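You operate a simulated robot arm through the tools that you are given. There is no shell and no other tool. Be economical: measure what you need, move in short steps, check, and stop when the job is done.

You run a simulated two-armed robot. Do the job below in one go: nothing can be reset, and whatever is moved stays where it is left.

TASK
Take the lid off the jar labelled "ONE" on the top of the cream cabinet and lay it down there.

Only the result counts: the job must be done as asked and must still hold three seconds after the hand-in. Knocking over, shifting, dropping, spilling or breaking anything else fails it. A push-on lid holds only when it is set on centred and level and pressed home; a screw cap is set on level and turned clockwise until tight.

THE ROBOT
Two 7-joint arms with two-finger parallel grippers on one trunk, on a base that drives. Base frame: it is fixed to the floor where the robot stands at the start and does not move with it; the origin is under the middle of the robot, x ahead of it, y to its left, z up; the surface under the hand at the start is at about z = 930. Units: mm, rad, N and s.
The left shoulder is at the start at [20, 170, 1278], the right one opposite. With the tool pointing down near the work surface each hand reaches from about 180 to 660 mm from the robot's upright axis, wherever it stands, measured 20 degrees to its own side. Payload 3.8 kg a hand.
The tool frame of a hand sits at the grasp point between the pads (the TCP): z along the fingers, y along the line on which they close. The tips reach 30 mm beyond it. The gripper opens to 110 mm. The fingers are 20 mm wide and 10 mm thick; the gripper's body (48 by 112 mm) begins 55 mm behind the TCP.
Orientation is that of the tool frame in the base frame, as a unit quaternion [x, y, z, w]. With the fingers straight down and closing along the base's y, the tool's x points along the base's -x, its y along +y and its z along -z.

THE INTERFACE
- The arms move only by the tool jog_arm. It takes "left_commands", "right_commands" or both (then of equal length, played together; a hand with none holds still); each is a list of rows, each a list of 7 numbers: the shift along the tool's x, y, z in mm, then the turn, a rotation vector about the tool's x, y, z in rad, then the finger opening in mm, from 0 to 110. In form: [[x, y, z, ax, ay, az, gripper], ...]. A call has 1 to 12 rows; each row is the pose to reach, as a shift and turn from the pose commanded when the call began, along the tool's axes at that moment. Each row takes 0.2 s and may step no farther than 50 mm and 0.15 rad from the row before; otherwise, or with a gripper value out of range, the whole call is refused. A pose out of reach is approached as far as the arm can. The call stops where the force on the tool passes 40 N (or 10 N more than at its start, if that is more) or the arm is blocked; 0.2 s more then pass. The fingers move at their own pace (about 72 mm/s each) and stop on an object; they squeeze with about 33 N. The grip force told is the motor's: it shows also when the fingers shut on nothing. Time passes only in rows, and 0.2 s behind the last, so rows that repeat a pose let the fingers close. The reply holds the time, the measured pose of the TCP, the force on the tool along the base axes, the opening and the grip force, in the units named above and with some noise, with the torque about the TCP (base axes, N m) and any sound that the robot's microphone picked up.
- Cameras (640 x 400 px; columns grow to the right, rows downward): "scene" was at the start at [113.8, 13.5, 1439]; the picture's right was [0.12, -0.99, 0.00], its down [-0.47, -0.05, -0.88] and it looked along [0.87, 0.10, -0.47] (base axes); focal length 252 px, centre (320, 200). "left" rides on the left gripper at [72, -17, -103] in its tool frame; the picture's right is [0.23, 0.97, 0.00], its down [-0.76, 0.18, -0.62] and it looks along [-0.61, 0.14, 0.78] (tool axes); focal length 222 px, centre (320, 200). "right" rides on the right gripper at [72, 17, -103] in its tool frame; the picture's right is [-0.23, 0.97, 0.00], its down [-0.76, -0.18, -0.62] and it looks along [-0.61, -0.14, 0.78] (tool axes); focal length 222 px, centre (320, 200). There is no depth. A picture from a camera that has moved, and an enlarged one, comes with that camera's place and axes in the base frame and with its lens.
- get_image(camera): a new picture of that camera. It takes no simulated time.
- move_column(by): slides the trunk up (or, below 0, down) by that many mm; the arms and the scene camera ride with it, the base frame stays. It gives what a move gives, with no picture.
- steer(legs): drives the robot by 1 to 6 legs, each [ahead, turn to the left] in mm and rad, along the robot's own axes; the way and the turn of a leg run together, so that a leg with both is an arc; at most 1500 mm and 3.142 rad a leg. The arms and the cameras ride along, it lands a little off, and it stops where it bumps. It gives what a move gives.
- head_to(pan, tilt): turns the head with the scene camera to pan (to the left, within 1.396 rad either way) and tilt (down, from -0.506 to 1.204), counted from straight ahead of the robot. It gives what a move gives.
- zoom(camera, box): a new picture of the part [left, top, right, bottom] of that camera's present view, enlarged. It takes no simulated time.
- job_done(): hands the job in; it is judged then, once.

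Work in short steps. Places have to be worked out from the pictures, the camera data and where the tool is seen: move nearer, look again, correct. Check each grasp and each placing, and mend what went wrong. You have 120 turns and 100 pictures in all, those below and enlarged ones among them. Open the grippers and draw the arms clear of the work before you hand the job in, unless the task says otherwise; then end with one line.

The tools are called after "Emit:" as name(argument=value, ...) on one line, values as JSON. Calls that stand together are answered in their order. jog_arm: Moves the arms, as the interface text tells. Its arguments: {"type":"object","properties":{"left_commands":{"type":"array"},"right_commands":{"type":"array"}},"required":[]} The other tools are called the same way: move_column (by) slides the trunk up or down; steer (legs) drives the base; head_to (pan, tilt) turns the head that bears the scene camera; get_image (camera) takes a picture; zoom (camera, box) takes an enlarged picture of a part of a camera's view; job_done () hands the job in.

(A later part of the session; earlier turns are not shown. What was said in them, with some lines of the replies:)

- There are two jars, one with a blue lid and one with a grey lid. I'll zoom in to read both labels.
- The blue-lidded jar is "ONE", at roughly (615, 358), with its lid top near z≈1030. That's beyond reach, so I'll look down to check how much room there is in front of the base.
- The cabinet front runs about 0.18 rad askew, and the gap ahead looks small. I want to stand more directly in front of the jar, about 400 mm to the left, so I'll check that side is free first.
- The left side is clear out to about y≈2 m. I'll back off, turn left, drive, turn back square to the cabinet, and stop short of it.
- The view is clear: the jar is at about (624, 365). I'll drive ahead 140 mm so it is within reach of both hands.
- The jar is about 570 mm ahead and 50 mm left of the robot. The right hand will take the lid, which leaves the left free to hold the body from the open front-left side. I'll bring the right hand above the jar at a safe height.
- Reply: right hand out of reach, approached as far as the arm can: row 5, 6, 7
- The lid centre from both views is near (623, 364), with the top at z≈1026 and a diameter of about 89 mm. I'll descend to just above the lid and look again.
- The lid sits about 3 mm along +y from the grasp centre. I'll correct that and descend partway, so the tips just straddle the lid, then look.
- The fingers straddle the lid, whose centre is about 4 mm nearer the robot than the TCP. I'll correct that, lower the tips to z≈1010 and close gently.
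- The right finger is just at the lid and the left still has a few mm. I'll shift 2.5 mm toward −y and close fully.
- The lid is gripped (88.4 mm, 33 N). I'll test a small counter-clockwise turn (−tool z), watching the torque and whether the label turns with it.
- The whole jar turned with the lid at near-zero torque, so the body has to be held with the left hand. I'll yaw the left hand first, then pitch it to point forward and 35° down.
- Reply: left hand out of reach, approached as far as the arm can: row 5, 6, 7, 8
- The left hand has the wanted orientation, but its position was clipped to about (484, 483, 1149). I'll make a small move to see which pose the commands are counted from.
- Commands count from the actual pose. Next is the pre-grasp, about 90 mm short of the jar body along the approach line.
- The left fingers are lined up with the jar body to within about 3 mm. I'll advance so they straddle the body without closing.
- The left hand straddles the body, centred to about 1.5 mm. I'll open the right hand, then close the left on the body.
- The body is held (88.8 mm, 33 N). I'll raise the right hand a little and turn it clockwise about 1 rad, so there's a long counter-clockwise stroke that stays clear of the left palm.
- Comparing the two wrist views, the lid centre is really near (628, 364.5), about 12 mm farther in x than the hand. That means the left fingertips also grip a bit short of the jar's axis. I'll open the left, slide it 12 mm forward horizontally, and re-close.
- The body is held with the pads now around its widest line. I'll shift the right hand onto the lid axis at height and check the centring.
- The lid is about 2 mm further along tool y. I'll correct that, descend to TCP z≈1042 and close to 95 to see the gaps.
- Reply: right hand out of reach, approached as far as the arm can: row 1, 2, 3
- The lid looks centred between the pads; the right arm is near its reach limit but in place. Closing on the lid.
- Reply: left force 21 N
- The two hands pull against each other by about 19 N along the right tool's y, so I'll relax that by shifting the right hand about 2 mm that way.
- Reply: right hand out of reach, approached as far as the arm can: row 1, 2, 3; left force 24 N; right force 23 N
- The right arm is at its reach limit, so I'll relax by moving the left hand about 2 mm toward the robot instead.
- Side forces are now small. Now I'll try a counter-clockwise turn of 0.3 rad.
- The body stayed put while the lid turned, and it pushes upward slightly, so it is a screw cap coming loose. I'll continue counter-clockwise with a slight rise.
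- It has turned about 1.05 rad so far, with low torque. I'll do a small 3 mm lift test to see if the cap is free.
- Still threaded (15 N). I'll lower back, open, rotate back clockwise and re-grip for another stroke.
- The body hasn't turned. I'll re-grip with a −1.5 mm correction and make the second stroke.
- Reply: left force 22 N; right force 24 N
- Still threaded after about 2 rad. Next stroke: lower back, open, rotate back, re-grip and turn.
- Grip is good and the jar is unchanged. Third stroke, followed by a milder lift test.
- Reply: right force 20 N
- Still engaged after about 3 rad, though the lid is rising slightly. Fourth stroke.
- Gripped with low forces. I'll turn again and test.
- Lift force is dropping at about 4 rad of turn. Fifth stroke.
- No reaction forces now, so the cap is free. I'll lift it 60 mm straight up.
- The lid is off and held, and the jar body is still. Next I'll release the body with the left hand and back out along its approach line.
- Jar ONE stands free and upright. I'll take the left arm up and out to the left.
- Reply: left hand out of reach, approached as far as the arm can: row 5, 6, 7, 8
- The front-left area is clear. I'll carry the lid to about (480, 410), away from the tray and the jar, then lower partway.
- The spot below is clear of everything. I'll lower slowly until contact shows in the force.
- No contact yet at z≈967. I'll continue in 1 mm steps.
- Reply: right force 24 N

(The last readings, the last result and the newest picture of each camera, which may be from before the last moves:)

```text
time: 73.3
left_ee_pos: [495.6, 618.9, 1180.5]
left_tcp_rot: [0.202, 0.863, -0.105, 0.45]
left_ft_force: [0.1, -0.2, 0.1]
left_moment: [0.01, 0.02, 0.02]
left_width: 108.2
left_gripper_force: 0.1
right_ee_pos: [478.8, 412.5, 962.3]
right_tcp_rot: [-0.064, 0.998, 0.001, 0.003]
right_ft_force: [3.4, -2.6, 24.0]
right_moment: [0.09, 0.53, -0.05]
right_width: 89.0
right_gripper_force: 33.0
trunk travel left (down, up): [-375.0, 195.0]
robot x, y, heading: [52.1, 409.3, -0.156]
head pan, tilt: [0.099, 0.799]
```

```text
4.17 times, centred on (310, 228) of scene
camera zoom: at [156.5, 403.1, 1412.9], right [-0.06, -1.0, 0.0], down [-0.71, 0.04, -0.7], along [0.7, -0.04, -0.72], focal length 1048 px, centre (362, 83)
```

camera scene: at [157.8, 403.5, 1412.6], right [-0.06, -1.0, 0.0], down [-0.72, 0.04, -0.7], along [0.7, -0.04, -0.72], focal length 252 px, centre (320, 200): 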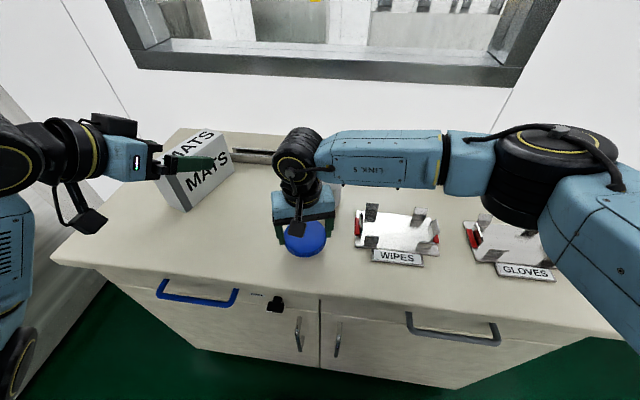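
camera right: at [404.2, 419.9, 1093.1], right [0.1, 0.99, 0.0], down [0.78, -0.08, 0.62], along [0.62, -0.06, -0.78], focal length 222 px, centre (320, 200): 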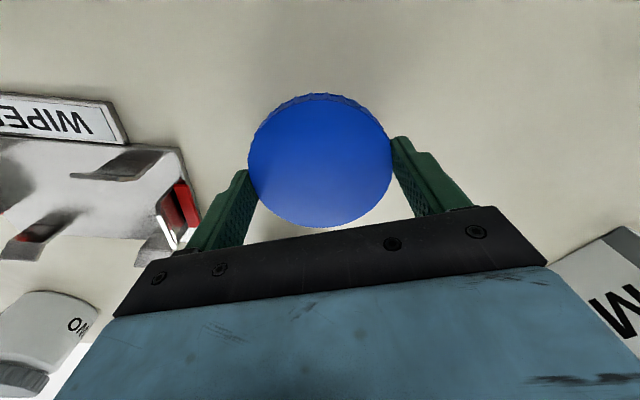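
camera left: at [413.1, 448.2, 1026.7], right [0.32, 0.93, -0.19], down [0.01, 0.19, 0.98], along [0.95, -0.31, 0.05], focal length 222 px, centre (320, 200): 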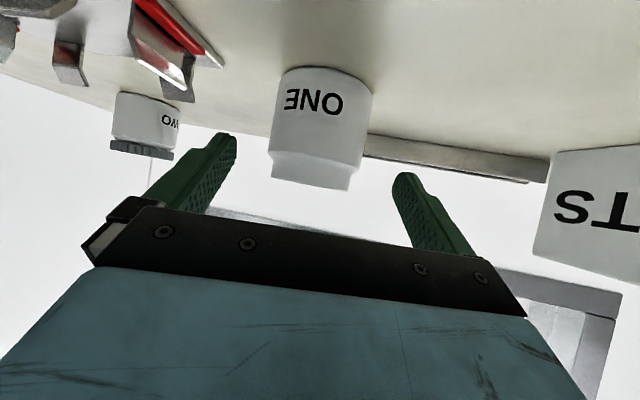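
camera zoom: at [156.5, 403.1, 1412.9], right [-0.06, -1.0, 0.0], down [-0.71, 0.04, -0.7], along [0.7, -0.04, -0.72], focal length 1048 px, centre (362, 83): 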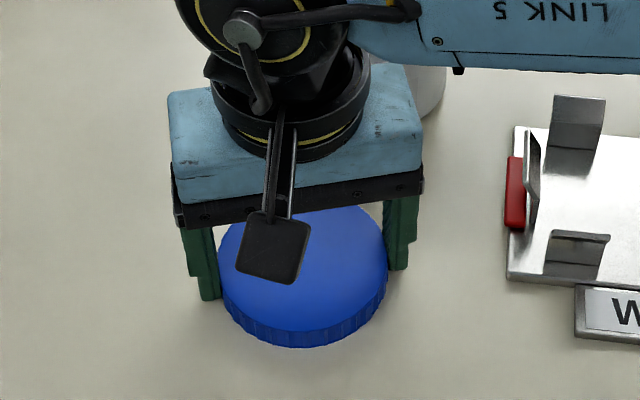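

The lid has touched down (24 N). I'll ease up 1.5 mm, open, and rise straight up.

Emit:
jog_arm(right_commands=[[0, 0, -1.5, 0, 0, 0, 80], [0, 0, -1.5, 0, 0, 0, 100], [0, 0, -1.5, 0, 0, 0, 110], [0, 0, -1.5, 0, 0, 0, 110], [0, 0, -20, 0, 0, 0, 110], [0, 0, -60, 0, 0, 0, 110], [0, 0, -110, 0, 0, 0, 110], [0, 0, -160, 0, 0, 0, 110], [0, 0, -210, 0, 0, 0, 110]])

Emit:
get_image(camera="right")

Emit:
get_image(camera="scene")

```text
time: 75.3
left_ee_pos: [495.3, 619.8, 1179.6]
left_tcp_rot: [0.202, 0.863, -0.106, 0.45]
left_ft_force: [-0.1, 0.7, 0.4]
left_moment: [0.0, 0.03, -0.02]
left_width: 107.9
left_gripper_force: 0.1
right_ee_pos: [481.0, 412.5, 1170.7]
right_tcp_rot: [-0.064, 0.998, -0.001, 0.0]
right_ft_force: [0.3, 0.2, -0.3]
right_moment: [0.0, -0.01, 0.0]
right_width: 110.1
right_gripper_force: 0.1
trunk travel left (down, up): [-375.0, 195.0]
robot x, y, heading: [55.6, 408.8, -0.165]
head pan, tilt: [0.099, 0.799]
```

```text
39 pictures are left
camera right: at [406.4, 419.1, 1273.6], right [0.1, 1.0, 0.0], down [0.78, -0.08, 0.62], along [0.62, -0.06, -0.78], focal length 222 px, centre (320, 200)
```

right: 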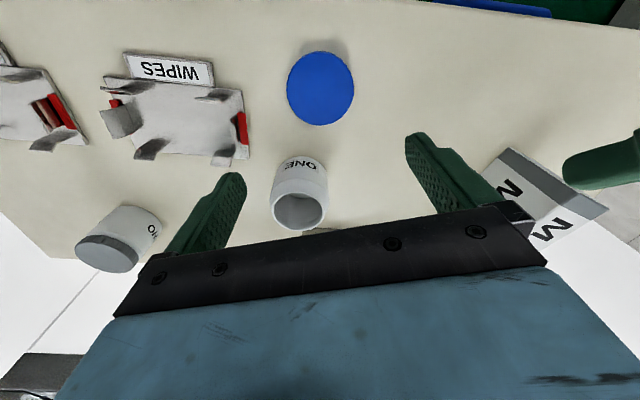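

```text
38 pictures are left
camera scene: at [157.3, 404.0, 1412.7], right [-0.06, -1.0, 0.0], down [-0.72, 0.04, -0.7], along [0.7, -0.04, -0.72], focal length 252 px, centre (320, 200)
```

scene: 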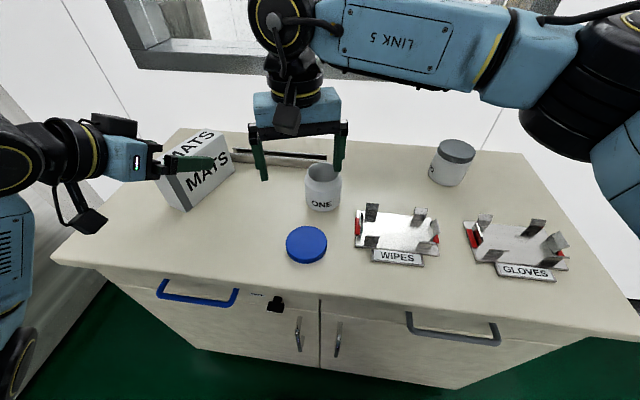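

The lid lies flat on the cabinet top, the jar is open and upright, and nothing else has moved. Both grippers are open and well above the work, so I'm handing in.

Emit:
job_done()

```text
The job is handed in.
```

The lid of jar "ONE" is unscrewed and lying flat on top of the cream cabinet, in front of the jar, and the job is handed in.
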